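You operate a simulated robot arm through the tools that you are given. There is no shell and no other tool. Be economical: measure what you need, move in short steps, check, and stop when the job is done.

Carry out the task below with a simulated two-armed robot. There is one attempt and no reset: what you move stays moved.

## Task
Take the orange gauge block and put it on the card pad. Take the splice table sanding block and put it on top of the hose box. Turn the turns knob to 3. Put the white corner board on the counter of the tool cupboard. Put the bench sanding block on the low shelf of the stock rack. Any order will do.

Only the result counts: the job must be done as asked and must still hold three seconds after the hand-in. Knocking over, shifting, dropping, spilling or breaking anything else fails it.

## Robot
Two 7-joint arms with fingered hands on one trunk, on a base that drives. Base frame: it is fixed to the floor where the robot stands at the start and does not move with it; the origin is under the middle of the robot, x ahead of it, y to its left, z up; the surface under the hand at the start is at about z = 954. Readings come in mm, degrees, newtons and seconds.
The left shoulder is at the start at [70, 142, 1164], the right one opposite. With the tool pointing down near the work surface each hand reaches from about 440 to 800 mm from the robot's upright axis, wherever it stands, measured 20 degrees to its own side. Places, roughly: bench sanding block (9x5x4 cm) [2700, -1000, 900]; card pad (26x24x1 cm) [-3000, 3500, 300]; counter of the tool cupboard [2800, -2500, 900]; hose box [500, -2000, 1000]; low shelf of the stock rack [900, 1400, 400]; orange gauge block [500, 250, 1000]; splice table sanding block (9x5x4 cm) [600, -2100, 900]; turns knob [800, -2400, 1400]; white corner board (5x5x38 cm) [1400, -3000, 800]. Payload 3.6 kg a hand.
Tool frame (each hand has its own): the origin (TCP) lies between the finger pads and is the grasp point; the fingertips stand 25 mm ahead of it; z points along the fingers, y is the line along which they close. Largest opening 88 mm; the body of the gripper starts 29 mm behind the TCP. The gripper is a hand of 5 fingers: y runs from the thumb to the fingers, the wrist lies at [-13, -97, -162] in the tool frame, and closing takes about 1.5 s.
Orientation is told as [roll, pitch, yaw] about the base's x, y, z axes, in that order, counted from this pose: with the fingers straight down and the wrist toward the robot, the tool's x, y and z point along [0, 1, 0], [1, 0, 0] and [0, 0, -1] of the base frame.

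## Interface
- The arms move only by the tool apply_moves. It takes "left_commands", "right_commands" or both (then of equal length, played together; a hand with none holds still); each is one flat list of numbers, 6 for each row, row after row: the shift along the tool's x, y, z in mm, then the turn, a rotation vector about the tool's x, y, z in degrees. In form: [dx, dy, dz, wx, wy, wz, dx, dy, dz, wx, wy, wz, ...]. A call has 1 to 8 rows; each row shifts and turns the commanded pose from where the row before left it, along the tool's axes as they then stand. "left_jaw" and "right_jaw" are, for a hand that has rows, the gripper command, from -1 (shut) to 1 (fully open), values between in proportion, set as the call begins (left out, the last holds). Rows are played at 5 a second. More than 50 mm and 8.6 degrees between two rows, or a gripper value outside its range, and nothing of the call is played. A pose out of reach is approached as far as the arm can. The call stops where the force on the tool passes 40 N (or 10 N more than at its start, if that is more) or the arm is blocked; 0.2 s more then pass. The fingers move at their own pace (about 72 mm/s each) and stop on an object; they squeeze with about 25 N. The grip force told is the motor's: it shows also when the fingers shut on nothing. Time passes only in rows, and 0.2 s behind the last, so rows that do not move let the fingers close. The reply holds the time, the measured pose of the TCP, the force on the tool along the base axes, the opening and the grip force, in the units named above and with some noise, with the torque about the TCP (base axes, N m) and any sound that the robot's microphone picked up.
- Cameras (640 x 400 px; columns grow to the right, rows downward): "scene" is now at [134.2, 37.2, 1406.3]; the picture's right is [0.39, -0.92, 0.00], its down [-0.42, -0.18, -0.89] and it looks along [0.82, 0.35, -0.46] (base axes); focal length 277 px, centre (320, 200). "left" rides on the left gripper at [-59, -79, -105] in its tool frame; the picture's right is [-0.73, -0.32, 0.61], its down [0.62, -0.68, 0.38] and it looks along [0.29, 0.66, 0.70] (tool axes); focal length 234 px, centre (320, 200). "right" rides on the right gripper at [59, -79, -105] in its tool frame; the picture's right is [-0.73, 0.32, -0.61], its down [-0.62, -0.68, 0.38] and it looks along [-0.29, 0.66, 0.70] (tool axes); focal length 234 px, centre (320, 200). There is no depth. A picture from a camera that has moved, and an enlarged one, comes with that camera's place and axes in the base frame and with its lens.
- snapshot(camera): a new picture of that camera. The clock stands still meanwhile.
- move_column(by): slides the trunk up (or, below 0, down) by that many mm; the arms and the scene camera ride with it, the base frame stays. It gives what a move gives, with no picture.
- steer(legs): drives the robot by 1 to 6 legs, each [ahead, left, turn to the left] in mm, mm and degrees, along the robot's own axes; the way and the turn of a leg run together, so that a leg with both is an arc; at most 1500 mm and 180 degrees a leg. The arms and the cameras ride along, it lands a little off, and it stops where it bumps. It gives what a move gives.
- set_fingers(index, middle, ring, little, thumb_bend, thumb_turn, hand): sets how far each is bent, from 0 (flat) to 100 (curled in); at 30 the hand is open as for a grip, at 70 the pads meet at the TCP. One left out holds its place. A second passes; each finger stops where it meets its share of the squeeze, and holds until it gets a number again. A gripper value or a shape takes the hand back. It gives what a move gives, with no picture; readings hold the bend of each and the force on index, middle, ring, little, thumb and palm. thumb_turn goes from beside the hand (0) to across from the fingers (100), as for a grip.
- set_grasp(shape, hand): the hand has 5 fingers and takes this shape, open, in about a second: jaw (thumb against the fingers, like two jaws); tri (thumb and two fingers); tip (a fingertip pinch); poke (one finger out to press); point (the index stretched); flat (the hand flat); cup (the hand cupped); fist (a fist). The gripper value then closes the fingers along that shape, each until it touches; the sizes above hold for jaw. It gives what a move gives, with no picture.
- head_to(pan, tilt): turns the head with the scene camera to pan (to the left, within 86 degrees either way) and tilt (down, from -29 to 69), counted from straight ahead of the robot. It gives what a move gives.
- zoom(camera, box): a new picture of the part [left, top, right, bottom] of that camera's present view, enlarged. The clock stands still meanwhile.
- hand_in(): hands the job in; it is judged then, once.

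Work in short steps. Places have to be worked out from the pictures, the camera data and where the tool is seen: move nearer, look again, correct. Check each grasp and each placing, and mend what went wrong. You have 165 turns and 138 pictures in all, those below and enlarged ones among them. Open the grippers and draw the arms clear of the work before you hand the job in, unless the task says otherwise.

The tools are called after ">>>" by a JSON object that holds its "api" and its "payload". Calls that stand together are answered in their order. apply_moves: Moves the arms, as the interface text tells. Its arguments: {"type":"object","properties":{"left_commands":{"type":"array"},"left_jaw":{"type":"number"},"right_commands":{"type":"array"},"right_jaw":{"type":"number"}},"required":[]} The other tools are called the same way: move_column (by) slides the trunk up or down; set_grasp (shape, hand) gives the hand a shape; set_fingers (index, middle, ring, little, thumb_bend, thumb_turn, hand) moves the fingers one by one; steer (legs) drives the base; head_to (pan, tilt) turns the head that bears the scene camera; snapshot (camera) takes a picture; zoom (camera, box) takes an enlarged picture of a part of a camera's view; hand_in () hands the job in.

At the start:

```text
clock: 0.0
left_position: [419.4, 309.9, 1269.2]
left_tool_rot: [0.0, 0.1, -0.1]
left_wrist_force: [0.5, -0.1, 0.3]
left_torque: [-0.01, 0.01, -0.01]
left_grip_width: 87.5
left_finger_force: 0.1
left_shape: jaw
left_bend: [30.0, 30.0, 30.0, 30.0, 30.0, 98.0]
left_finger forces: [0.1, 0.0, 0.0, 0.0, 0.0, 0.0]
right_position: [563.2, -59.3, 1191.4]
right_tool_rot: [0.0, 0.0, 0.0]
right_wrist_force: [0.7, -0.6, 0.3]
right_torque: [0.0, 0.01, 0.0]
right_grip_width: 87.7
right_finger_force: 0.0
right_shape: jaw
right_bend: [30.0, 30.0, 30.0, 30.0, 30.0, 98.0]
right_finger forces: [0.0, 0.1, 0.0, 0.1, 0.0, 0.0]
trunk travel left (down, up): [-700.0, 240.0]
robot x, y, heading: [-0.7, -2.1, -0.0]
head pan, tilt: [23.2, 27.3]
```

scene: 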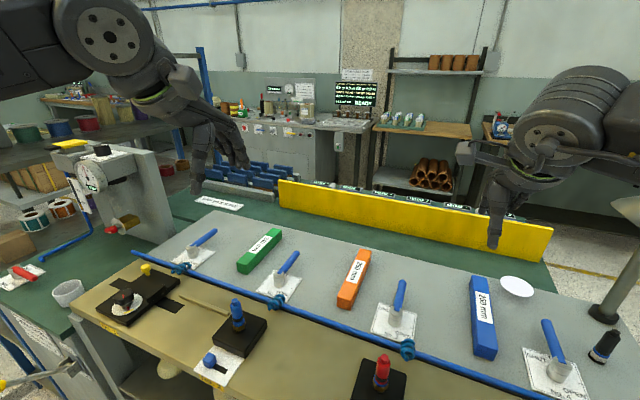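
right: 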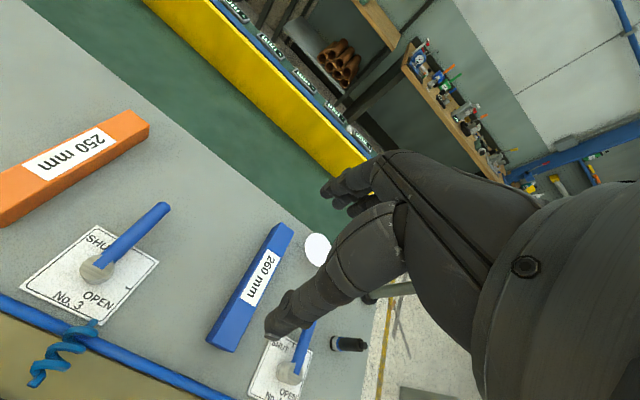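
left: 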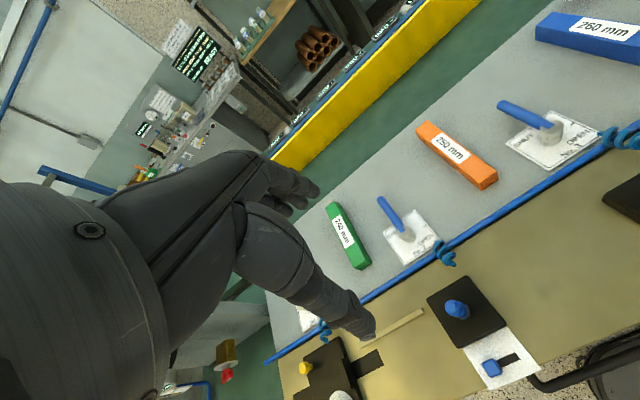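

The orange block lies near [580,150] with its top at about z 980. I'll look more closely and survey the room before moving.

>>> {"api": "zoom", "payload": {"camera": "scene", "box": [220, 200, 480, 362]}}

>>> {"api": "head_to", "payload": {"pan": 86, "tilt": 20}}

>>> {"api": "snapshot", "payload": {"camera": "scene"}}

>>> {"api": "head_to", "payload": {"pan": -86, "tilt": 20}}

>>> {"api": "snapshot", "payload": {"camera": "scene"}}

>>> {"api": "head_to", "payload": {"pan": -30, "tilt": 20}}

>>> {"api": "snapshot", "payload": {"camera": "scene"}}

```text
2.46 times, centred on (350, 281) of scene
camera zoom: at [134.2, 37.2, 1406.3], right [0.39, -0.92, 0.0], down [-0.42, -0.18, -0.89], along [0.82, 0.35, -0.46], focal length 681 px, centre (246, 1)
```

zoom: 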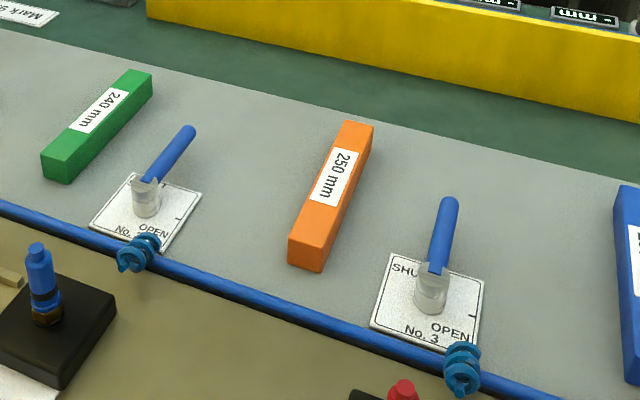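

```text
clock: 1.3
left_position: [418.9, 309.3, 1268.7]
left_tool_rot: [0.0, 0.0, 0.0]
left_wrist_force: [-0.6, -0.1, 0.1]
left_torque: [0.03, -0.01, 0.02]
left_grip_width: 87.6
left_finger_force: 0.0
left_shape: jaw
left_bend: [30.0, 30.0, 30.0, 30.0, 30.0, 98.0]
left_finger forces: [0.0, 0.0, 0.1, 0.1, 0.0, 0.0]
right_position: [564.3, -60.1, 1191.7]
right_tool_rot: [0.1, -0.1, 0.0]
right_wrist_force: [-0.7, -0.3, -0.9]
right_torque: [-0.01, 0.03, -0.02]
right_grip_width: 87.7
right_finger_force: 0.0
right_shape: jaw
right_bend: [30.0, 30.0, 30.0, 30.0, 30.0, 98.0]
right_finger forces: [0.0, 0.0, 0.0, 0.0, 0.0, 0.0]
trunk travel left (down, up): [-700.0, 240.0]
robot x, y, heading: [-0.8, 0.2, 0.1]
head pan, tilt: [85.9, 20.0]
```

```text
133 pictures are left
camera scene: at [56.8, 94.1, 1418.1], right [1.0, -0.07, 0.0], down [-0.02, -0.34, -0.94], along [0.07, 0.94, -0.34], focal length 277 px, centre (320, 200)
```

scene: 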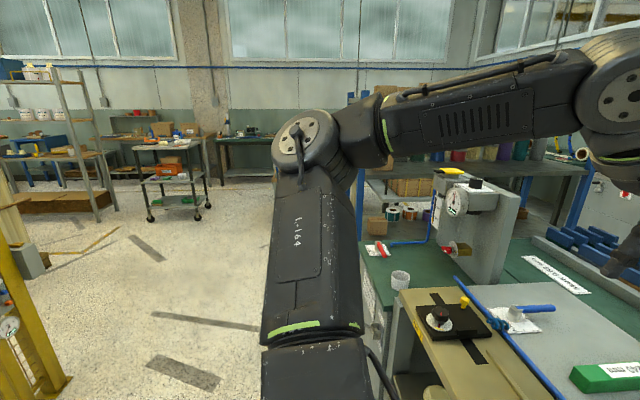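

```text
clock: 3.9
left_position: [417.0, 310.9, 1267.9]
left_tool_rot: [0.0, 0.0, 0.0]
left_wrist_force: [0.1, 0.0, 0.0]
left_torque: [-0.01, 0.0, -0.01]
left_grip_width: 87.6
left_finger_force: 0.0
left_shape: jaw
left_bend: [30.0, 30.0, 30.0, 30.0, 30.0, 98.0]
left_finger forces: [0.1, 0.0, 0.1, 0.0, 0.0, 0.0]
right_position: [563.6, -59.2, 1191.5]
right_tool_rot: [0.0, 0.1, 0.0]
right_wrist_force: [0.5, -0.6, -0.8]
right_torque: [-0.04, -0.02, -0.04]
right_grip_width: 87.8
right_finger_force: 0.1
right_shape: jaw
right_bend: [30.0, 30.0, 30.0, 30.0, 30.0, 98.0]
right_finger forces: [0.0, 0.1, 0.0, 0.0, 0.1, 0.0]
trunk travel left (down, up): [-700.0, 240.0]
robot x, y, heading: [1.8, 2.0, 0.3]
head pan, tilt: [-85.9, 20.0]
```

```text
132 pictures are left
camera scene: at [56.7, -91.7, 1418.2], right [-1.0, -0.07, 0.0], down [-0.02, 0.34, -0.94], along [0.07, -0.94, -0.34], focal length 277 px, centre (320, 200)
```

scene: 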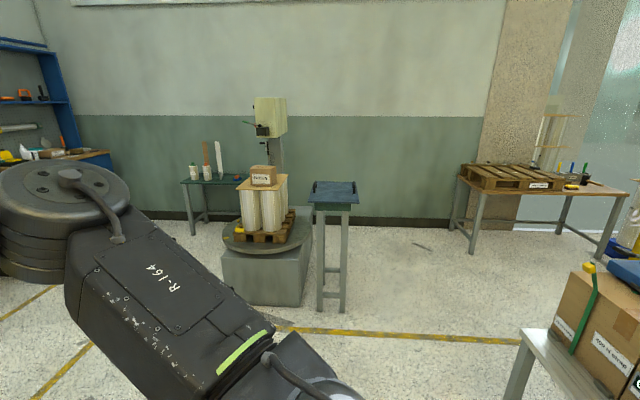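

```text
clock: 5.2
left_position: [419.3, 310.7, 1268.7]
left_tool_rot: [0.1, 0.0, 0.0]
left_wrist_force: [-0.1, 0.4, -0.6]
left_torque: [0.02, 0.01, 0.01]
left_grip_width: 87.8
left_finger_force: 0.0
left_shape: jaw
left_bend: [30.0, 30.0, 30.0, 30.0, 30.0, 98.0]
left_finger forces: [0.1, 0.0, 0.1, 0.0, 0.0, 0.1]
right_position: [564.4, -60.1, 1191.6]
right_tool_rot: [0.1, 0.0, 0.0]
right_wrist_force: [0.2, 0.8, -0.4]
right_torque: [0.01, -0.03, 0.0]
right_grip_width: 87.7
right_finger_force: 0.0
right_shape: jaw
right_bend: [30.0, 30.0, 30.0, 30.0, 30.0, 98.0]
right_finger forces: [0.0, 0.0, 0.0, 0.1, 0.0, 0.0]
trunk travel left (down, up): [-700.0, 240.0]
robot x, y, heading: [-1.1, 1.6, -0.2]
head pan, tilt: [-30.0, 20.0]
```

```text
131 pictures are left
camera scene: at [130.7, -45.5, 1418.1], right [-0.5, -0.87, 0.0], down [-0.3, 0.17, -0.94], along [0.81, -0.47, -0.34], focal length 277 px, centre (320, 200)
```

scene: 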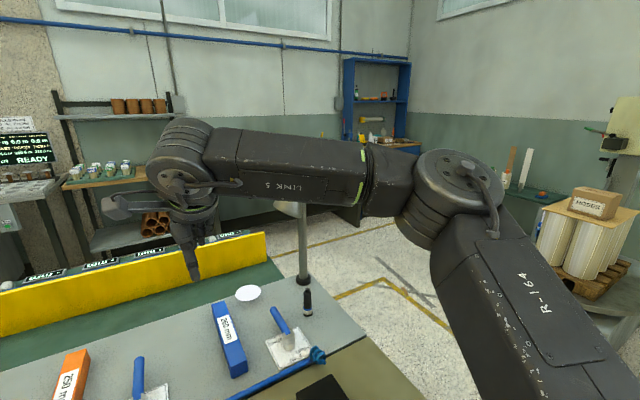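

The block measures about 166x30x30 mm, lies along x, and is centred near [602,148]. I'll turn the left hand to yaw -90.

>>> {"api": "apply_moves", "payload": {"left_commands": [0, 0, 0, 0, 0, 8.5, 0, 0, 0, 0, 0, 8.5, 0, 0, 0, 0, 0, 8.5, 0, 0, 0, 0, 0, 8.5, 0, 0, 0, 0, 0, 8.5, 0, 0, 0, 0, 0, 8.5, 0, 0, 0, 0, 0, 8.5, 0, 0, 0, 0, 0, 8.5], "left_jaw": 0.6}}

>>> {"api": "apply_moves", "payload": {"left_commands": [0, 0, 0, 0, 0, 7.4, 0, 0, 0, 0, 0, 7.3, 0, 0, 0, 0, 0, 7.3, 36.6, 32.4, 0, 0, 0, 0, 36.6, 32.4, 0, 0, 0, 0, 36.6, 32.4, 0, 0, 0, 0, 36.6, 32.4, 0, 0, 0, 0, 36.6, 32.4, 0, 0, 0, 0]}}

>>> {"api": "apply_moves", "payload": {"left_commands": [0, 0, 45, 0, 0, 0, 0, 0, 45, 0, 0, 0, 0, 0, 45, 0, 0, 0, 0, 0, 45, 0, 0, 0]}}

>>> {"api": "head_to", "payload": {"pan": 15, "tilt": 40}}

>>> {"api": "snapshot", "payload": {"camera": "scene"}}

>>> {"api": "snapshot", "payload": {"camera": "left"}}

```text
clock: 7.0
left_position: [418.3, 309.0, 1269.4]
left_tool_rot: [0.0, 0.1, -68.0]
left_wrist_force: [1.1, -1.6, 0.5]
left_torque: [0.02, 0.0, -0.01]
left_grip_width: 70.8
left_finger_force: 0.1
left_shape: jaw
left_bend: [27.0, 34.0, 31.0, 33.0, 49.0, 99.0]
left_finger forces: [0.0, 0.1, 0.0, 0.0, 0.0, 0.0]
right_position: [564.1, -61.4, 1192.8]
right_tool_rot: [0.0, 0.0, -0.1]
right_wrist_force: [0.0, -0.4, -0.2]
right_torque: [-0.01, 0.01, 0.0]
right_grip_width: 87.8
right_finger_force: 0.0
right_shape: jaw
right_bend: [30.0, 30.0, 30.0, 30.0, 30.0, 98.0]
right_finger forces: [0.0, 0.0, 0.0, 0.0, 0.1, 0.0]
trunk travel left (down, up): [-700.0, 240.0]
robot x, y, heading: [-0.9, -5.5, -0.0]
head pan, tilt: [-30.0, 20.0]
```

```text
clock: 8.8
left_position: [551.6, 130.3, 1198.9]
left_tool_rot: [0.0, -0.1, -90.0]
left_wrist_force: [-0.7, 0.2, -0.3]
left_torque: [0.0, -0.04, -0.01]
left_grip_width: 70.5
left_finger_force: 0.0
left_shape: jaw
left_bend: [27.0, 34.0, 31.0, 33.0, 49.0, 99.0]
left_finger forces: [0.0, 0.1, 0.0, 0.0, 0.0, 0.0]
left hand out of reach, approached as far as the arm can: row 1, 2, 3, 7, 8
right_position: [566.0, -59.3, 1191.2]
right_tool_rot: [0.0, 0.2, 0.0]
right_wrist_force: [0.3, 1.2, 0.2]
right_torque: [0.0, -0.01, -0.01]
right_grip_width: 87.8
right_finger_force: 0.1
right_shape: jaw
right_bend: [30.0, 30.0, 30.0, 30.0, 30.0, 98.0]
right_finger forces: [0.1, 0.0, 0.0, 0.0, 0.0, 0.1]
trunk travel left (down, up): [-700.0, 240.0]
robot x, y, heading: [-1.4, -0.2, 0.1]
head pan, tilt: [-30.0, 20.0]
```

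```text
clock: 9.8
left_position: [553.8, 129.5, 1016.8]
left_tool_rot: [-0.1, 0.1, -89.8]
left_wrist_force: [0.3, -0.7, -0.4]
left_torque: [-0.02, 0.04, -0.02]
left_grip_width: 70.5
left_finger_force: 0.0
left_shape: jaw
left_bend: [27.0, 34.0, 31.0, 33.0, 49.0, 99.0]
left_finger forces: [0.1, 0.0, 0.0, 0.0, 0.0, 0.0]
right_position: [565.6, -60.6, 1192.1]
right_tool_rot: [-0.1, 0.1, 0.0]
right_wrist_force: [0.1, -0.1, -0.1]
right_torque: [0.0, 0.0, 0.01]
right_grip_width: 87.5
right_finger_force: 0.0
right_shape: jaw
right_bend: [30.0, 30.0, 30.0, 30.0, 30.0, 98.0]
right_finger forces: [0.0, 0.0, 0.0, 0.0, 0.0, 0.0]
trunk travel left (down, up): [-700.0, 240.0]
robot x, y, heading: [0.3, -0.4, 0.0]
head pan, tilt: [-30.0, 20.0]
```

```text
clock: 10.9
left_position: [552.9, 129.1, 1017.7]
left_tool_rot: [0.0, -0.1, -89.9]
left_wrist_force: [0.2, -0.4, -0.1]
left_torque: [-0.01, 0.01, -0.01]
left_grip_width: 70.8
left_finger_force: 0.0
left_shape: jaw
left_bend: [27.0, 34.0, 31.0, 33.0, 49.0, 99.0]
left_finger forces: [0.0, 0.1, 0.1, 0.0, 0.0, 0.1]
right_position: [564.6, -59.4, 1191.9]
right_tool_rot: [0.0, 0.0, 0.0]
right_wrist_force: [0.7, 0.7, 0.1]
right_torque: [0.01, 0.0, -0.01]
right_grip_width: 87.8
right_finger_force: 0.0
right_shape: jaw
right_bend: [30.0, 30.0, 30.0, 30.0, 30.0, 98.0]
right_finger forces: [0.0, 0.0, 0.0, 0.0, 0.0, 0.0]
trunk travel left (down, up): [-700.0, 240.0]
robot x, y, heading: [1.6, 0.3, 0.2]
head pan, tilt: [15.0, 40.0]
```

```text
130 pictures are left
camera scene: at [132.5, 23.0, 1386.7], right [0.26, -0.97, 0.0], down [-0.62, -0.17, -0.77], along [0.74, 0.2, -0.64], focal length 277 px, centre (320, 200)
```

scene: 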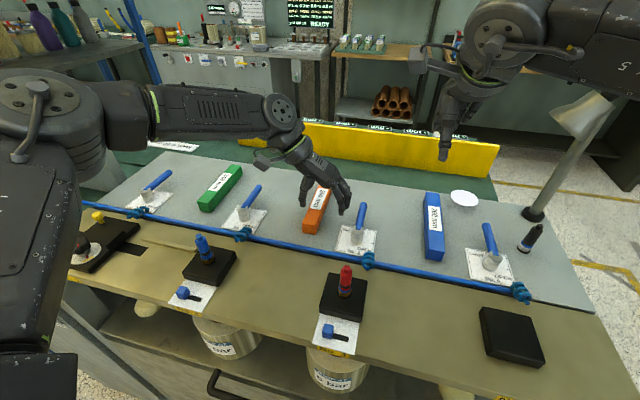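

```text
129 pictures are left
camera left: at [494.0, 207.7, 1123.1], right [-0.73, 0.32, -0.61], down [0.62, 0.68, -0.38], along [0.29, -0.66, -0.7], focal length 234 px, centre (320, 200)
```

left: 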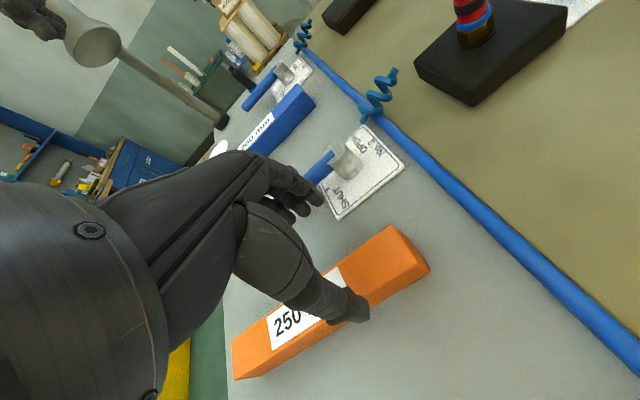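

The block centre is confirmed at y≈149. I'll shift the hand by +45 in x and +20 in y, then check before descending.

>>> {"api": "apply_moves", "payload": {"left_commands": [22, -10, -4, 0, 0, 0, 22, -10, 0, 0, 0, 0], "left_jaw": 0.8}}

>>> {"api": "snapshot", "payload": {"camera": "left"}}

```text
clock: 11.5
left_position: [577.5, 158.5, 1028.5]
left_tool_rot: [0.1, 0.1, -89.9]
left_wrist_force: [0.0, 0.5, 0.0]
left_torque: [-0.01, 0.02, -0.02]
left_grip_width: 79.3
left_finger_force: 0.0
left_shape: jaw
left_bend: [29.0, 32.0, 30.0, 31.0, 33.0, 98.0]
left_finger forces: [0.1, 0.1, 0.0, 0.0, 0.1, 0.1]
left hand out of reach, approached as far as the arm can: row 1, 2
right_position: [563.6, -59.5, 1192.5]
right_tool_rot: [-0.1, 0.0, 0.0]
right_wrist_force: [0.1, -0.1, -0.5]
right_torque: [0.03, 0.04, 0.0]
right_grip_width: 87.4
right_finger_force: 0.0
right_shape: jaw
right_bend: [30.0, 30.0, 30.0, 30.0, 30.0, 98.0]
right_finger forces: [0.0, 0.0, 0.0, 0.0, 0.0, 0.0]
trunk travel left (down, up): [-700.0, 240.0]
robot x, y, heading: [3.7, 1.9, -0.1]
head pan, tilt: [15.0, 40.0]
```

```text
128 pictures are left
camera left: at [517.7, 237.0, 1132.6], right [-0.73, 0.32, -0.61], down [0.62, 0.68, -0.38], along [0.29, -0.66, -0.7], focal length 234 px, centre (320, 200)
```

left: 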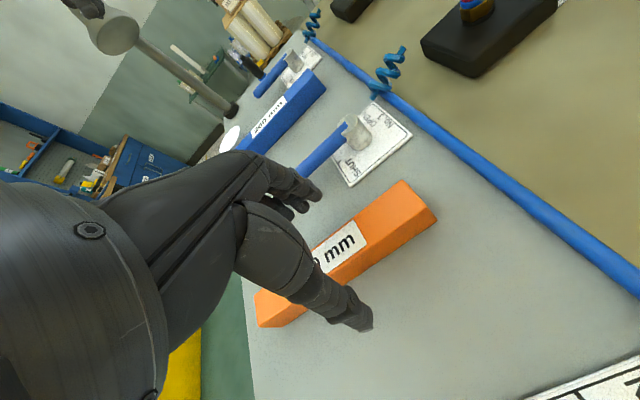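

The TCP is at [577,158,1028], which is near enough along the block. I'll shift by -9 in y and descend to z≈982.

>>> {"api": "apply_moves", "payload": {"left_commands": [0, 9, 0, 0, 0, 0, 0, 0, 23, 0, 0, 0, 0, 0, 23, 0, 0, 0], "left_jaw": 0.5}}

>>> {"api": "snapshot", "payload": {"camera": "left"}}

```text
clock: 12.3
left_position: [561.8, 152.2, 986.7]
left_tool_rot: [0.1, 0.1, -89.9]
left_wrist_force: [0.9, -0.6, 0.0]
left_torque: [0.03, -0.01, 0.02]
left_grip_width: 66.0
left_finger_force: 0.1
left_shape: jaw
left_bend: [27.0, 35.0, 32.0, 34.0, 54.0, 99.0]
left_finger forces: [0.0, 0.0, 0.0, 0.1, 0.0, 0.0]
left hand out of reach, approached as far as the arm can: row 1, 2, 3
right_position: [564.2, -59.6, 1191.5]
right_tool_rot: [0.0, 0.1, 0.1]
right_wrist_force: [-0.4, -0.4, -1.2]
right_torque: [-0.01, 0.02, -0.01]
right_grip_width: 87.6
right_finger_force: 0.0
right_shape: jaw
right_bend: [30.0, 30.0, 30.0, 30.0, 30.0, 98.0]
right_finger forces: [0.0, 0.1, 0.0, 0.0, 0.0, 0.0]
trunk travel left (down, up): [-700.0, 240.0]
robot x, y, heading: [0.6, 1.3, -0.1]
head pan, tilt: [15.0, 40.0]
```

```text
127 pictures are left
camera left: at [502.3, 231.3, 1091.5], right [-0.73, 0.32, -0.61], down [0.62, 0.68, -0.38], along [0.29, -0.66, -0.69], focal length 234 px, centre (320, 200)
```

left: 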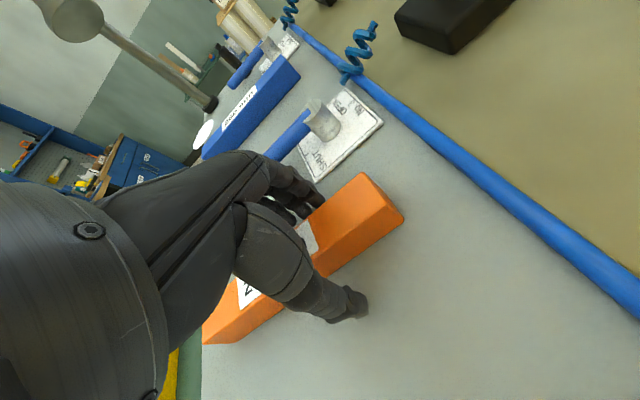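

The arm can't hold x and ended at 562, about 38 mm short of the block centre. I'll lift and drive 35 mm ahead, because the table edge appears to be near x=300.

>>> {"api": "apply_moves", "payload": {"left_commands": [0, 0, -40, 0, 0, 0]}}

>>> {"api": "steer", "payload": {"legs": [[35, 0, 0]]}}

```text
clock: 12.7
left_position: [562.2, 151.1, 1026.7]
left_tool_rot: [0.0, 0.1, -90.0]
left_wrist_force: [-0.2, -0.4, -0.3]
left_torque: [0.0, -0.01, -0.01]
left_grip_width: 66.2
left_finger_force: 0.2
left_shape: jaw
left_bend: [27.0, 35.0, 32.0, 34.0, 54.0, 99.0]
left_finger forces: [0.1, 0.0, 0.0, 0.1, 0.0, 0.0]
right_position: [562.1, -60.4, 1192.8]
right_tool_rot: [0.1, 0.1, 0.0]
right_wrist_force: [0.3, 0.6, 0.8]
right_torque: [0.01, 0.01, 0.01]
right_grip_width: 87.8
right_finger_force: 0.1
right_shape: jaw
right_bend: [30.0, 30.0, 30.0, 30.0, 30.0, 98.0]
right_finger forces: [0.0, 0.0, 0.0, 0.0, 0.0, 0.0]
trunk travel left (down, up): [-700.0, 240.0]
robot x, y, heading: [1.5, 4.1, 0.2]
head pan, tilt: [15.0, 40.0]
```

```text
clock: 13.7
left_position: [594.9, 151.6, 1024.6]
left_tool_rot: [-0.3, 0.0, -90.1]
left_wrist_force: [0.6, -0.1, 0.0]
left_torque: [0.03, 0.03, -0.05]
left_grip_width: 66.2
left_finger_force: 0.0
left_shape: jaw
left_bend: [27.0, 35.0, 32.0, 34.0, 54.0, 99.0]
left_finger forces: [0.0, 0.0, 0.1, 0.0, 0.1, 0.0]
right_position: [595.0, -59.8, 1190.4]
right_tool_rot: [0.0, 0.2, 0.0]
right_wrist_force: [0.5, 0.3, -0.4]
right_torque: [-0.02, 0.02, 0.0]
right_grip_width: 87.9
right_finger_force: 0.0
right_shape: jaw
right_bend: [30.0, 30.0, 30.0, 30.0, 30.0, 98.0]
right_finger forces: [0.0, 0.0, 0.1, 0.1, 0.0, 0.0]
trunk travel left (down, up): [-700.0, 240.0]
robot x, y, heading: [26.9, 0.8, -0.1]
head pan, tilt: [15.0, 40.0]
stopped in leg 1: the robot was blocked; the commanded pose is now the measured one
```

The base touched after about 27–33 mm and the TCP is now at [595,151], over the block centre. I'll descend.

>>> {"api": "apply_moves", "payload": {"left_commands": [0, 2, 22, 0, 0, 0, 0, 0, 21, 0, 0, 0]}}

>>> {"api": "snapshot", "payload": {"camera": "left"}}

```text
clock: 14.3
left_position: [588.6, 149.9, 984.1]
left_tool_rot: [0.2, 0.1, -89.9]
left_wrist_force: [0.5, -0.7, -0.6]
left_torque: [-0.02, 0.02, 0.03]
left_grip_width: 66.0
left_finger_force: 0.0
left_shape: jaw
left_bend: [27.0, 35.0, 32.0, 34.0, 54.0, 99.0]
left_finger forces: [0.1, 0.0, 0.0, 0.1, 0.1, 0.0]
left hand out of reach, approached as far as the arm can: row 2
right_position: [593.8, -60.2, 1191.0]
right_tool_rot: [-0.1, 0.1, 0.0]
right_wrist_force: [1.3, -0.8, -0.7]
right_torque: [0.01, -0.01, 0.03]
right_grip_width: 87.6
right_finger_force: 0.1
right_shape: jaw
right_bend: [30.0, 30.0, 30.0, 30.0, 30.0, 98.0]
right_finger forces: [0.0, 0.0, 0.0, 0.0, 0.0, 0.0]
trunk travel left (down, up): [-700.0, 240.0]
robot x, y, heading: [27.6, -1.8, -0.2]
head pan, tilt: [15.0, 40.0]
```

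```text
126 pictures are left
camera left: at [529.1, 229.4, 1088.7], right [-0.73, 0.32, -0.61], down [0.62, 0.68, -0.38], along [0.29, -0.66, -0.69], focal length 234 px, centre (320, 200)
```

left: 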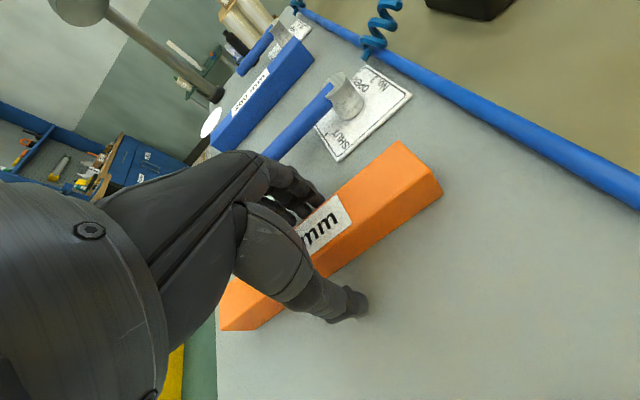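

The hand straddles the block near its middle, so I'll close the fingers.

>>> {"api": "apply_moves", "payload": {"left_commands": [0, 0, 0, 0, 0, 0, 0, 0, 0, 0, 0, 0, 0, 0, 0, 0, 0, 0, 0, 0, 0, 0, 0, 0, 0, 0, 0, 0, 0, 0, 0, 0, 0, 0, 0, 0, 0, 0, 0, 0, 0, 0], "left_jaw": -1}}

>>> {"api": "apply_moves", "payload": {"left_commands": [0, 0, -20, 0, 0, 0, 0, 0, -30, 0, 0, 0]}}

>>> {"api": "snapshot", "payload": {"camera": "left"}}

>>> {"api": "snapshot", "payload": {"camera": "scene"}}

```text
clock: 15.9
left_position: [587.9, 150.4, 984.6]
left_tool_rot: [0.0, 0.0, -89.8]
left_wrist_force: [0.6, 0.2, 0.6]
left_torque: [0.0, 0.01, -0.02]
left_grip_width: 24.5
left_finger_force: 25.2
left_shape: jaw
left_bend: [74.0, 56.0, 56.0, 58.0, 74.0, 100.0]
left_finger forces: [13.2, 5.8, 2.7, 1.3, 23.1, 0.1]
right_position: [591.1, -60.7, 1192.9]
right_tool_rot: [0.0, 0.0, 0.0]
right_wrist_force: [-0.5, -0.9, -0.1]
right_torque: [-0.01, 0.04, 0.0]
right_grip_width: 87.6
right_finger_force: 0.1
right_shape: jaw
right_bend: [30.0, 30.0, 30.0, 30.0, 30.0, 98.0]
right_finger forces: [0.0, 0.1, 0.1, 0.1, 0.0, 0.0]
trunk travel left (down, up): [-700.0, 240.0]
robot x, y, heading: [27.7, -2.3, 0.1]
head pan, tilt: [15.0, 40.0]
```

```text
clock: 16.5
left_position: [585.4, 151.5, 1036.8]
left_tool_rot: [0.0, 0.0, -90.0]
left_wrist_force: [-0.7, 0.5, -2.0]
left_torque: [0.0, 0.05, 0.03]
left_grip_width: 24.8
left_finger_force: 24.9
left_shape: jaw
left_bend: [74.0, 56.0, 57.0, 60.0, 74.0, 99.0]
left_finger forces: [13.8, 5.6, 2.6, 0.8, 23.1, 0.0]
right_position: [591.4, -60.2, 1192.5]
right_tool_rot: [-0.1, -0.1, 0.1]
right_wrist_force: [0.5, -0.2, 0.9]
right_torque: [0.0, -0.02, 0.04]
right_grip_width: 87.6
right_finger_force: 0.1
right_shape: jaw
right_bend: [30.0, 30.0, 30.0, 30.0, 30.0, 98.0]
right_finger forces: [0.1, 0.0, 0.1, 0.0, 0.0, 0.0]
trunk travel left (down, up): [-700.0, 240.0]
robot x, y, heading: [30.1, 2.8, 0.2]
head pan, tilt: [15.0, 40.0]
```

```text
125 pictures are left
camera left: at [526.1, 229.7, 1141.6], right [-0.73, 0.32, -0.61], down [0.62, 0.68, -0.38], along [0.29, -0.66, -0.7], focal length 234 px, centre (320, 200)
```

left: 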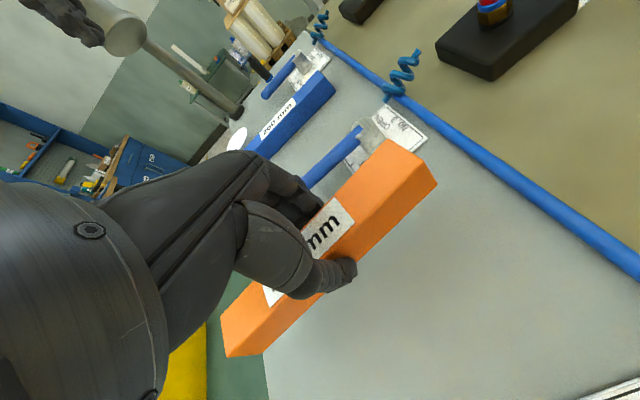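

```text
124 pictures are left
camera scene: at [159.0, 23.1, 1386.8], right [0.26, -0.97, 0.0], down [-0.62, -0.17, -0.77], along [0.74, 0.2, -0.64], focal length 277 px, centre (320, 200)
```

scene: 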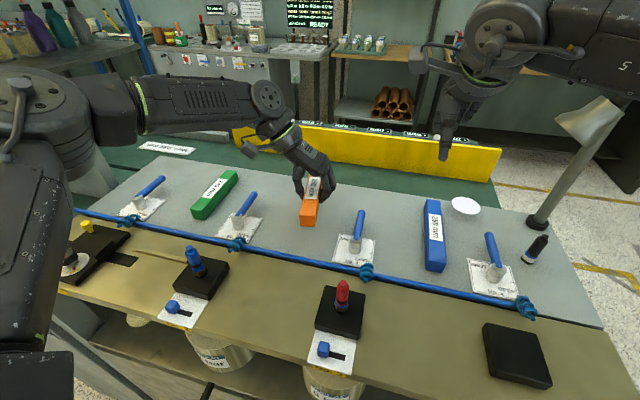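

The block is held securely and is light. I'll lift it further, back away from the table, then turn left and look toward the card pad.

>>> {"api": "apply_moves", "payload": {"left_commands": [0, 0, -45, 0, 0, 0, 0, 0, -45, 0, 0, 0, -20, -10, -30, 0, 0, 0]}}

>>> {"api": "steer", "payload": {"legs": [[-350, 0, 0]]}}

>>> {"api": "steer", "payload": {"legs": [[0, 0, 100]]}}

>>> {"api": "head_to", "payload": {"pan": 30, "tilt": 15}}

>>> {"api": "snapshot", "payload": {"camera": "scene"}}

```text
clock: 17.3
left_position: [563.8, 164.9, 1157.6]
left_tool_rot: [0.1, -0.1, -89.8]
left_wrist_force: [0.8, -0.2, -0.7]
left_torque: [-0.01, 0.01, 0.01]
left_grip_width: 24.6
left_finger_force: 25.2
left_shape: jaw
left_bend: [74.0, 56.0, 57.0, 60.0, 74.0, 99.0]
left_finger forces: [14.0, 5.6, 2.7, 0.6, 23.0, 0.0]
right_position: [589.5, -59.9, 1193.1]
right_tool_rot: [-0.1, -0.1, 0.0]
right_wrist_force: [-1.3, -0.8, 0.4]
right_torque: [0.0, 0.0, -0.01]
right_grip_width: 87.7
right_finger_force: 0.2
right_shape: jaw
right_bend: [30.0, 30.0, 30.0, 30.0, 30.0, 98.0]
right_finger forces: [0.0, 0.0, 0.0, 0.0, 0.0, 0.1]
trunk travel left (down, up): [-700.0, 240.0]
robot x, y, heading: [24.7, 0.2, 0.2]
head pan, tilt: [15.0, 40.0]
```

```text
clock: 19.5
left_position: [216.8, 162.9, 1156.7]
left_tool_rot: [0.0, 0.0, -89.8]
left_wrist_force: [0.9, 0.2, -1.0]
left_torque: [-0.02, -0.03, 0.0]
left_grip_width: 24.8
left_finger_force: 24.6
left_shape: jaw
left_bend: [74.0, 56.0, 57.0, 60.0, 74.0, 99.0]
left_finger forces: [14.0, 5.6, 2.8, 0.7, 23.0, 0.0]
right_position: [242.6, -57.9, 1191.7]
right_tool_rot: [0.0, 0.1, 0.1]
right_wrist_force: [0.9, 1.1, -1.0]
right_torque: [-0.03, -0.03, 0.01]
right_grip_width: 87.8
right_finger_force: 0.0
right_shape: jaw
right_bend: [30.0, 30.0, 30.0, 30.0, 30.0, 98.0]
right_finger forces: [0.1, 0.1, 0.0, 0.0, 0.1, 0.0]
trunk travel left (down, up): [-700.0, 240.0]
robot x, y, heading: [-324.1, 2.9, 0.2]
head pan, tilt: [15.0, 40.0]
```

```text
clock: 24.2
left_position: [-592.9, 491.8, 1157.2]
left_tool_rot: [0.0, 0.0, 12.0]
left_wrist_force: [0.2, 0.6, -0.3]
left_torque: [-0.04, -0.01, -0.04]
left_grip_width: 24.6
left_finger_force: 25.1
left_shape: jaw
left_bend: [74.0, 56.0, 57.0, 60.0, 74.0, 99.0]
left_finger forces: [14.1, 5.5, 2.7, 0.6, 23.0, 0.0]
right_position: [-379.7, 563.4, 1191.9]
right_tool_rot: [0.0, 0.0, 101.9]
right_wrist_force: [0.1, 1.0, -0.3]
right_torque: [0.01, 0.0, 0.01]
right_grip_width: 87.7
right_finger_force: 0.1
right_shape: jaw
right_bend: [30.0, 30.0, 30.0, 30.0, 30.0, 98.0]
right_finger forces: [0.0, 0.1, 0.0, 0.0, 0.1, 0.1]
trunk travel left (down, up): [-700.0, 240.0]
robot x, y, heading: [-320.9, -0.1, 101.8]
head pan, tilt: [15.0, 40.0]
```

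```text
clock: 25.1
left_position: [-592.9, 492.3, 1155.6]
left_tool_rot: [0.0, 0.1, 12.1]
left_wrist_force: [0.8, 0.0, -2.1]
left_torque: [-0.03, -0.02, -0.01]
left_grip_width: 24.4
left_finger_force: 24.5
left_shape: jaw
left_bend: [74.0, 56.0, 57.0, 60.0, 74.0, 99.0]
left_finger forces: [13.9, 5.5, 2.7, 0.5, 22.8, 0.1]
right_position: [-379.6, 565.4, 1191.9]
right_tool_rot: [0.0, -0.1, 101.8]
right_wrist_force: [0.7, 0.8, 0.1]
right_torque: [-0.01, -0.01, 0.02]
right_grip_width: 87.8
right_finger_force: 0.0
right_shape: jaw
right_bend: [30.0, 30.0, 30.0, 30.0, 30.0, 98.0]
right_finger forces: [0.0, 0.0, 0.0, 0.0, 0.0, 0.1]
trunk travel left (down, up): [-700.0, 240.0]
robot x, y, heading: [-321.6, -1.8, 101.9]
head pan, tilt: [30.0, 15.0]
```

```text
123 pictures are left
camera scene: at [-394.8, 119.8, 1426.2], right [0.74, 0.67, 0.0], down [0.17, -0.19, -0.97], along [-0.65, 0.72, -0.26], focal length 277 px, centre (320, 200)
```

scene: 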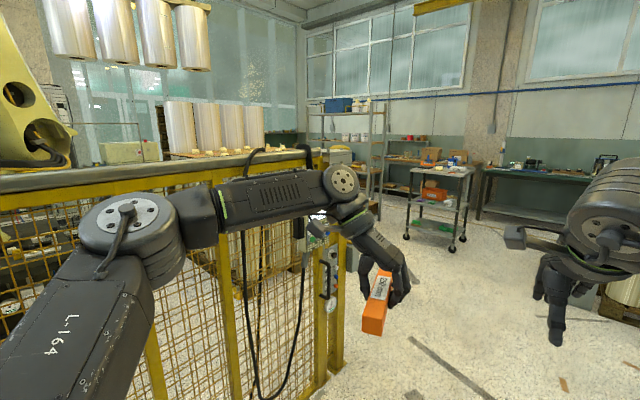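

A yellow cage stands to the left with its corner near [-1200,1130]. The shelf unit near [-2800,3200] probably holds the pad on its lowest plank, so I'll drive ahead keeping clear of the cage.

>>> {"api": "steer", "payload": {"legs": [[1450, -100, 0]]}}

>>> {"api": "head_to", "payload": {"pan": 35, "tilt": 20}}

>>> {"api": "snapshot", "payload": {"camera": "scene"}}

```text
clock: 32.3
left_position: [-801.4, 1925.9, 1157.4]
left_tool_rot: [-0.1, -0.1, 12.3]
left_wrist_force: [-0.4, 0.4, -0.9]
left_torque: [0.01, -0.01, -0.04]
left_grip_width: 24.6
left_finger_force: 24.9
left_shape: jaw
left_bend: [74.0, 56.0, 57.0, 60.0, 74.0, 99.0]
left_finger forces: [14.1, 5.6, 2.7, 0.5, 22.9, 0.0]
right_position: [-588.9, 1999.8, 1193.1]
right_tool_rot: [0.0, 0.0, 102.2]
right_wrist_force: [-0.5, 0.1, 0.0]
right_torque: [-0.04, 0.0, -0.01]
right_grip_width: 87.6
right_finger_force: 0.1
right_shape: jaw
right_bend: [30.0, 30.0, 30.0, 30.0, 30.0, 98.0]
right_finger forces: [0.1, 0.1, 0.0, 0.1, 0.0, 0.0]
trunk travel left (down, up): [-700.0, 240.0]
robot x, y, heading: [-525.3, 1436.2, 102.4]
head pan, tilt: [30.0, 15.0]
```

```text
clock: 33.0
left_position: [-802.1, 1926.3, 1156.1]
left_tool_rot: [0.0, 0.1, 12.3]
left_wrist_force: [0.5, 0.2, -1.8]
left_torque: [-0.02, -0.02, 0.01]
left_grip_width: 24.4
left_finger_force: 24.9
left_shape: jaw
left_bend: [74.0, 56.0, 57.0, 60.0, 74.0, 99.0]
left_finger forces: [14.0, 5.6, 2.6, 0.6, 22.8, 0.1]
right_position: [-589.3, 2000.3, 1193.4]
right_tool_rot: [0.1, 0.0, 102.2]
right_wrist_force: [0.5, -0.5, -0.4]
right_torque: [0.02, 0.0, 0.0]
right_grip_width: 87.5
right_finger_force: 0.0
right_shape: jaw
right_bend: [30.0, 30.0, 30.0, 30.0, 30.0, 98.0]
right_finger forces: [0.0, 0.0, 0.0, 0.0, 0.1, 0.0]
trunk travel left (down, up): [-700.0, 240.0]
robot x, y, heading: [-526.8, 1431.5, 102.1]
head pan, tilt: [35.0, 20.0]
```

```text
122 pictures are left
camera scene: at [-607.1, 1549.1, 1418.1], right [0.68, 0.73, 0.0], down [0.25, -0.23, -0.94], along [-0.69, 0.64, -0.34], focal length 277 px, centre (320, 200)
```

scene: 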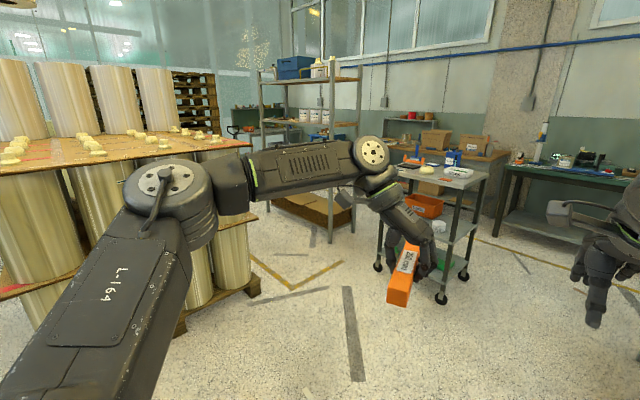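

The shelf unit lies ahead-left, with a cart to its right and pallet rolls to its left. I'll zoom in on the low shelf.

>>> {"api": "zoom", "payload": {"camera": "scene", "box": [230, 100, 390, 250]}}

```text
2.67 times, centred on (310, 175) of scene
camera zoom: at [-607.1, 1549.1, 1418.1], right [0.68, 0.73, 0.0], down [0.25, -0.23, -0.94], along [-0.69, 0.64, -0.34], focal length 738 px, centre (347, 267)
```

zoom: 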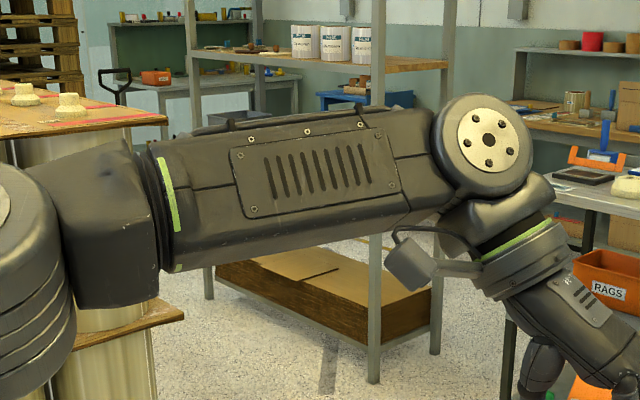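

The shelf unit spans x -3620..-2440 with its front at y≈3390, and the card sheets lie on the low box. I'll drive closer, to about [-1400,2400], and turn toward it.

>>> {"api": "steer", "payload": {"legs": [[1130, 653, 0], [0, 0, 45]]}}

>>> {"api": "head_to", "payload": {"pan": 0, "tilt": 25}}

>>> {"api": "snapshot", "payload": {"camera": "scene"}}

```text
clock: 41.6
left_position: [-1948.7, 2583.1, 1156.1]
left_tool_rot: [0.0, -0.1, 56.2]
left_wrist_force: [-0.5, 0.0, -0.7]
left_torque: [0.02, -0.01, 0.02]
left_grip_width: 24.9
left_finger_force: 24.6
left_shape: jaw
left_bend: [74.0, 56.0, 57.0, 60.0, 74.0, 99.0]
left_finger forces: [13.9, 5.5, 2.7, 0.6, 22.9, 0.0]
right_position: [-1845.4, 2783.0, 1192.3]
right_tool_rot: [0.0, 0.0, 146.0]
right_wrist_force: [0.5, -0.1, -0.1]
right_torque: [0.01, -0.02, 0.01]
right_grip_width: 87.8
right_finger_force: 0.0
right_shape: jaw
right_bend: [30.0, 30.0, 30.0, 30.0, 30.0, 98.0]
right_finger forces: [0.0, 0.1, 0.0, 0.0, 0.0, 0.0]
trunk travel left (down, up): [-700.0, 240.0]
robot x, y, heading: [-1411.0, 2419.2, 146.1]
head pan, tilt: [35.0, 20.0]
```

```text
clock: 42.7
left_position: [-1947.6, 2582.8, 1156.6]
left_tool_rot: [0.1, 0.0, 56.1]
left_wrist_force: [0.7, 0.1, -0.5]
left_torque: [-0.01, 0.02, 0.02]
left_grip_width: 24.8
left_finger_force: 25.2
left_shape: jaw
left_bend: [74.0, 56.0, 57.0, 60.0, 74.0, 99.0]
left_finger forces: [14.0, 5.6, 2.7, 0.5, 22.8, 0.0]
right_position: [-1844.1, 2783.0, 1191.6]
right_tool_rot: [0.0, 0.1, 146.0]
right_wrist_force: [-1.2, 0.0, -0.5]
right_torque: [-0.02, -0.02, 0.02]
right_grip_width: 87.7
right_finger_force: 0.1
right_shape: jaw
right_bend: [30.0, 30.0, 30.0, 30.0, 30.0, 98.0]
right_finger forces: [0.0, 0.0, 0.0, 0.1, 0.1, 0.0]
trunk travel left (down, up): [-700.0, 240.0]
robot x, y, heading: [-1411.2, 2417.0, 146.2]
head pan, tilt: [0.0, 25.0]
```

```text
120 pictures are left
camera scene: at [-1529.0, 2498.3, 1410.0], right [0.56, 0.83, 0.0], down [0.35, -0.24, -0.91], along [-0.75, 0.51, -0.42], focal length 277 px, centre (320, 200)
```

scene: 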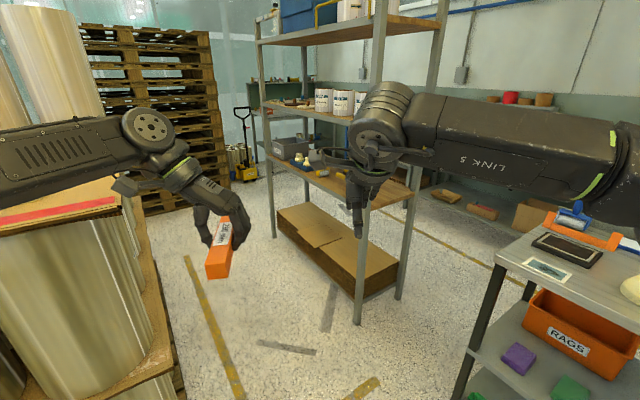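

>>> {"api": "zoom", "payload": {"camera": "scene", "box": [250, 190, 410, 290]}}

```text
4.00 times, centred on (330, 240) of scene
camera zoom: at [-1529.0, 2498.3, 1410.0], right [0.56, 0.83, 0.0], down [0.35, -0.24, -0.91], along [-0.75, 0.51, -0.42], focal length 1107 px, centre (280, 40)
```

zoom: 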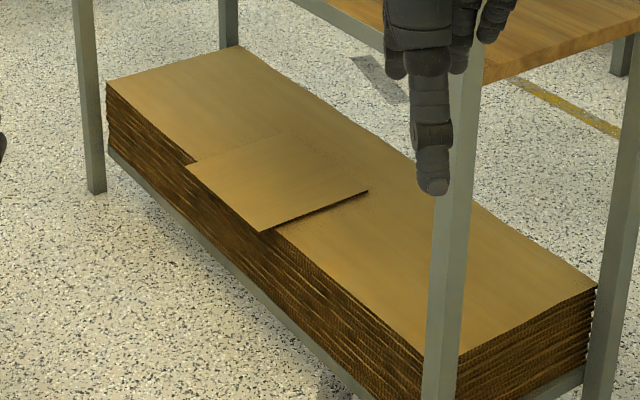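

The pad lies at x -3117..-2861, y 3364..3600, with its top at z≈310. I'll face +y and strafe toward it along the corridor between the pallet and the shelf.

>>> {"api": "steer", "payload": {"legs": [[0, 0, -56], [180, 540, 0]]}}

>>> {"api": "head_to", "payload": {"pan": 70, "tilt": 30}}

>>> {"api": "snapshot", "payload": {"camera": "scene"}}

```text
clock: 48.4
left_position: [-2123.8, 3132.4, 1156.5]
left_tool_rot: [0.1, 0.0, 0.1]
left_wrist_force: [0.3, 0.1, -1.3]
left_torque: [-0.02, 0.0, 0.01]
left_grip_width: 24.4
left_finger_force: 24.1
left_shape: jaw
left_bend: [74.0, 56.0, 58.0, 60.0, 74.0, 99.0]
left_finger forces: [14.1, 5.5, 2.6, 0.5, 22.9, 0.1]
right_position: [-1901.0, 3156.8, 1192.6]
right_tool_rot: [0.1, 0.0, 90.1]
right_wrist_force: [0.5, 0.4, -0.3]
right_torque: [-0.04, -0.01, 0.02]
right_grip_width: 87.7
right_finger_force: 0.0
right_shape: jaw
right_bend: [30.0, 30.0, 30.0, 30.0, 30.0, 98.0]
right_finger forces: [0.1, 0.0, 0.0, 0.1, 0.1, 0.1]
trunk travel left (down, up): [-700.0, 240.0]
robot x, y, heading: [-1959.9, 2592.8, 90.0]
head pan, tilt: [0.0, 25.0]
```

```text
clock: 49.8
left_position: [-2124.1, 3132.7, 1157.3]
left_tool_rot: [0.0, 0.0, 0.1]
left_wrist_force: [-0.1, -0.5, -0.9]
left_torque: [-0.07, 0.0, 0.01]
left_grip_width: 24.7
left_finger_force: 24.7
left_shape: jaw
left_bend: [74.0, 56.0, 58.0, 60.0, 74.0, 99.0]
left_finger forces: [14.1, 5.6, 2.7, 0.5, 22.8, 0.0]
right_position: [-1901.1, 3157.8, 1191.5]
right_tool_rot: [0.0, -0.1, 90.1]
right_wrist_force: [-0.3, -1.3, 0.5]
right_torque: [0.02, -0.01, 0.01]
right_grip_width: 87.7
right_finger_force: 0.0
right_shape: jaw
right_bend: [30.0, 30.0, 30.0, 30.0, 30.0, 98.0]
right_finger forces: [0.0, 0.1, 0.1, 0.0, 0.0, 0.0]
trunk travel left (down, up): [-700.0, 240.0]
robot x, y, heading: [-1962.3, 2595.0, 89.9]
head pan, tilt: [70.0, 30.0]
```

```text
118 pictures are left
camera scene: at [-2045.6, 2676.1, 1402.1], right [0.34, 0.94, 0.0], down [0.47, -0.17, -0.87], along [-0.81, 0.3, -0.5], focal length 277 px, centre (320, 200)
```

scene: 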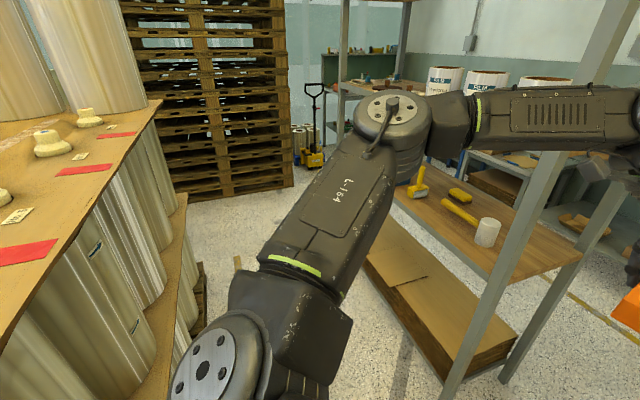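

The corridor is clear. I'll strafe left to about x=-2820 and then lower the column.

>>> {"api": "steer", "payload": {"legs": [[90, 850, 0]]}}

>>> {"api": "move_column", "payload": {"by": -690}}

>>> {"api": "head_to", "payload": {"pan": 15, "tilt": 25}}

>>> {"api": "snapshot", "payload": {"camera": "scene"}}

>>> {"api": "snapshot", "payload": {"camera": "left"}}

```text
clock: 51.1
left_position: [-2180.0, 3140.4, 1158.0]
left_tool_rot: [0.1, -0.2, 0.2]
left_wrist_force: [0.3, 0.5, -1.5]
left_torque: [0.01, -0.01, 0.04]
left_grip_width: 24.5
left_finger_force: 25.1
left_shape: jaw
left_bend: [74.0, 57.0, 58.0, 60.0, 74.0, 99.0]
left_finger forces: [14.0, 5.7, 2.7, 0.4, 22.9, 0.0]
right_position: [-1958.6, 3166.4, 1193.7]
right_tool_rot: [0.0, -0.1, 90.0]
right_wrist_force: [-0.1, -0.3, -0.4]
right_torque: [-0.01, -0.03, 0.0]
right_grip_width: 87.7
right_finger_force: 0.0
right_shape: jaw
right_bend: [30.0, 30.0, 30.0, 30.0, 30.0, 98.0]
right_finger forces: [0.0, 0.1, 0.0, 0.0, 0.0, 0.1]
trunk travel left (down, up): [-700.0, 240.0]
robot x, y, heading: [-2018.1, 2601.0, 90.2]
head pan, tilt: [70.0, 30.0]
stopped in leg 1: the robot was blocked; the commanded pose is now the measured one
```

```text
refused: -690 is not a number from -400 to 400
```

```text
clock: 52.4
left_position: [-2178.6, 3142.8, 1156.7]
left_tool_rot: [-0.1, -0.1, 0.1]
left_wrist_force: [0.2, -0.2, -2.4]
left_torque: [-0.01, -0.01, 0.04]
left_grip_width: 24.5
left_finger_force: 25.0
left_shape: jaw
left_bend: [74.0, 57.0, 58.0, 60.0, 74.0, 99.0]
left_finger forces: [14.0, 5.6, 2.8, 0.5, 22.9, 0.0]
right_position: [-1955.8, 3169.5, 1191.9]
right_tool_rot: [0.0, 0.1, 90.1]
right_wrist_force: [-0.5, 0.4, 1.1]
right_torque: [0.02, 0.01, 0.05]
right_grip_width: 87.8
right_finger_force: 0.1
right_shape: jaw
right_bend: [30.0, 30.0, 30.0, 30.0, 30.0, 98.0]
right_finger forces: [0.0, 0.1, 0.1, 0.1, 0.1, 0.1]
trunk travel left (down, up): [-700.0, 240.0]
robot x, y, heading: [-2010.1, 2601.3, 90.1]
head pan, tilt: [15.0, 25.0]
```

```text
117 pictures are left
camera scene: at [-2039.9, 2745.5, 1410.0], right [0.97, 0.26, 0.0], down [0.11, -0.41, -0.91], along [-0.23, 0.88, -0.42], focal length 277 px, centre (320, 200)
```

scene: 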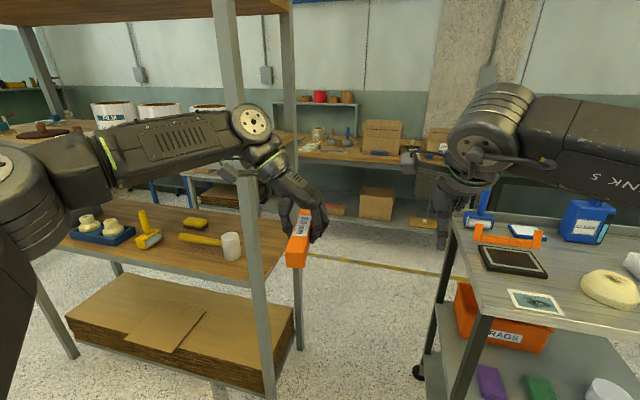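

```text
116 pictures are left
camera left: at [-2258.4, 3083.8, 1261.5], right [-0.32, -0.73, -0.61], down [-0.68, 0.62, -0.38], along [0.66, 0.29, -0.7], focal length 234 px, centre (320, 200)
```

left: 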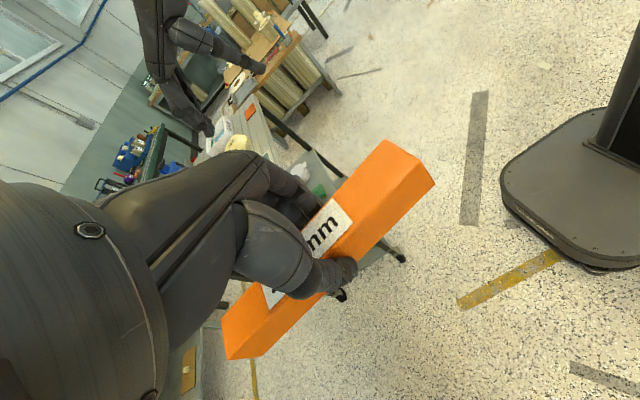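

The base's left rear corner hit the pallet, so I need a larger y. I'll move right slightly, pull both hands back 90 mm, drive ahead, and lower the column.

>>> {"api": "steer", "payload": {"legs": [[0, -60, 0]]}}

>>> {"api": "apply_moves", "payload": {"left_commands": [-30, 0, 0, 0, 0, 0, -30, 0, 0, 0, 0, 0, -30, 0, 0, 0, 0, 0], "right_commands": [0, -30, 0, 0, 0, 0, 0, -30, 0, 0, 0, 0, 0, -30, 0, 0, 0, 0]}}

>>> {"api": "steer", "payload": {"legs": [[160, 0, 0]]}}

>>> {"api": "head_to", "payload": {"pan": 80, "tilt": 50}}

>>> {"api": "snapshot", "payload": {"camera": "scene"}}

```text
clock: 53.3
left_position: [-2124.4, 3142.7, 1155.9]
left_tool_rot: [0.0, -0.2, 0.3]
left_wrist_force: [-0.7, 0.7, -0.9]
left_torque: [0.0, -0.03, 0.0]
left_grip_width: 24.5
left_finger_force: 25.8
left_shape: jaw
left_bend: [74.0, 57.0, 58.0, 60.0, 74.0, 99.0]
left_finger forces: [14.2, 5.6, 2.8, 0.5, 22.9, 0.0]
right_position: [-1901.2, 3169.1, 1192.4]
right_tool_rot: [-0.2, 0.1, 90.1]
right_wrist_force: [-0.5, 0.3, -0.2]
right_torque: [-0.03, -0.03, 0.01]
right_grip_width: 87.6
right_finger_force: 0.0
right_shape: jaw
right_bend: [30.0, 30.0, 30.0, 30.0, 30.0, 98.0]
right_finger forces: [0.1, 0.0, 0.0, 0.1, 0.0, 0.1]
trunk travel left (down, up): [-700.0, 240.0]
robot x, y, heading: [-1955.2, 2606.1, 89.8]
head pan, tilt: [15.0, 25.0]
```

```text
clock: 54.1
left_position: [-2120.1, 3047.3, 1156.9]
left_tool_rot: [0.1, 0.0, 0.2]
left_wrist_force: [0.2, 0.5, -0.9]
left_torque: [-0.02, 0.02, 0.01]
left_grip_width: 24.3
left_finger_force: 24.6
left_shape: jaw
left_bend: [74.0, 57.0, 58.0, 60.0, 74.0, 99.0]
left_finger forces: [14.1, 5.6, 2.6, 0.6, 22.8, 0.0]
right_position: [-1896.7, 3076.5, 1192.8]
right_tool_rot: [0.0, -0.1, 90.2]
right_wrist_force: [-0.3, 0.0, 1.0]
right_torque: [0.02, 0.02, 0.02]
right_grip_width: 87.6
right_finger_force: 0.0
right_shape: jaw
right_bend: [30.0, 30.0, 30.0, 30.0, 30.0, 98.0]
right_finger forces: [0.1, 0.0, 0.1, 0.0, 0.0, 0.0]
trunk travel left (down, up): [-700.0, 240.0]
robot x, y, heading: [-1956.1, 2601.9, 89.8]
head pan, tilt: [15.0, 25.0]
```

```text
clock: 55.5
left_position: [-2117.9, 3206.9, 1156.2]
left_tool_rot: [0.1, 0.0, 0.0]
left_wrist_force: [0.9, -0.5, -0.9]
left_torque: [0.01, -0.04, 0.0]
left_grip_width: 24.5
left_finger_force: 25.1
left_shape: jaw
left_bend: [74.0, 57.0, 58.0, 60.0, 74.0, 99.0]
left_finger forces: [14.1, 5.6, 2.7, 0.5, 22.9, 0.0]
right_position: [-1896.2, 3234.8, 1193.0]
right_tool_rot: [0.0, -0.1, 89.9]
right_wrist_force: [-0.4, -0.6, -0.1]
right_torque: [-0.02, -0.03, 0.02]
right_grip_width: 87.7
right_finger_force: 0.1
right_shape: jaw
right_bend: [30.0, 30.0, 30.0, 30.0, 30.0, 98.0]
right_finger forces: [0.1, 0.1, 0.0, 0.1, 0.1, 0.0]
trunk travel left (down, up): [-700.0, 240.0]
robot x, y, heading: [-1958.9, 2761.7, 89.9]
head pan, tilt: [15.0, 25.0]
```

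```text
clock: 56.9
left_position: [-2119.2, 3208.1, 1156.6]
left_tool_rot: [0.0, 0.0, -0.1]
left_wrist_force: [-0.2, 0.7, -1.4]
left_torque: [-0.03, 0.0, 0.01]
left_grip_width: 24.7
left_finger_force: 24.6
left_shape: jaw
left_bend: [74.0, 57.0, 58.0, 60.0, 74.0, 99.0]
left_finger forces: [14.1, 5.6, 2.6, 0.5, 22.9, 0.0]
right_position: [-1896.7, 3235.7, 1191.5]
right_tool_rot: [0.0, 0.0, 89.9]
right_wrist_force: [0.1, -0.3, -0.1]
right_torque: [0.02, 0.01, -0.03]
right_grip_width: 87.7
right_finger_force: 0.0
right_shape: jaw
right_bend: [30.0, 30.0, 30.0, 30.0, 30.0, 98.0]
right_finger forces: [0.1, 0.1, 0.1, 0.1, 0.0, 0.1]
trunk travel left (down, up): [-700.0, 240.0]
robot x, y, heading: [-1960.8, 2763.5, 90.1]
head pan, tilt: [80.0, 50.0]
```

```text
115 pictures are left
camera scene: at [-2033.2, 2827.6, 1372.6], right [0.18, 0.98, 0.0], down [0.75, -0.14, -0.64], along [-0.63, 0.11, -0.77], focal length 277 px, centre (320, 200)
```

scene: 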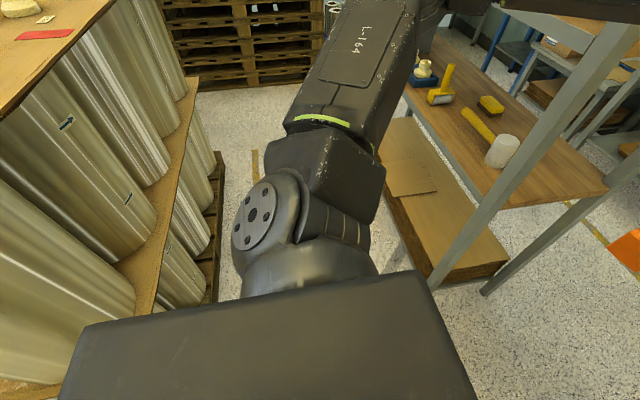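

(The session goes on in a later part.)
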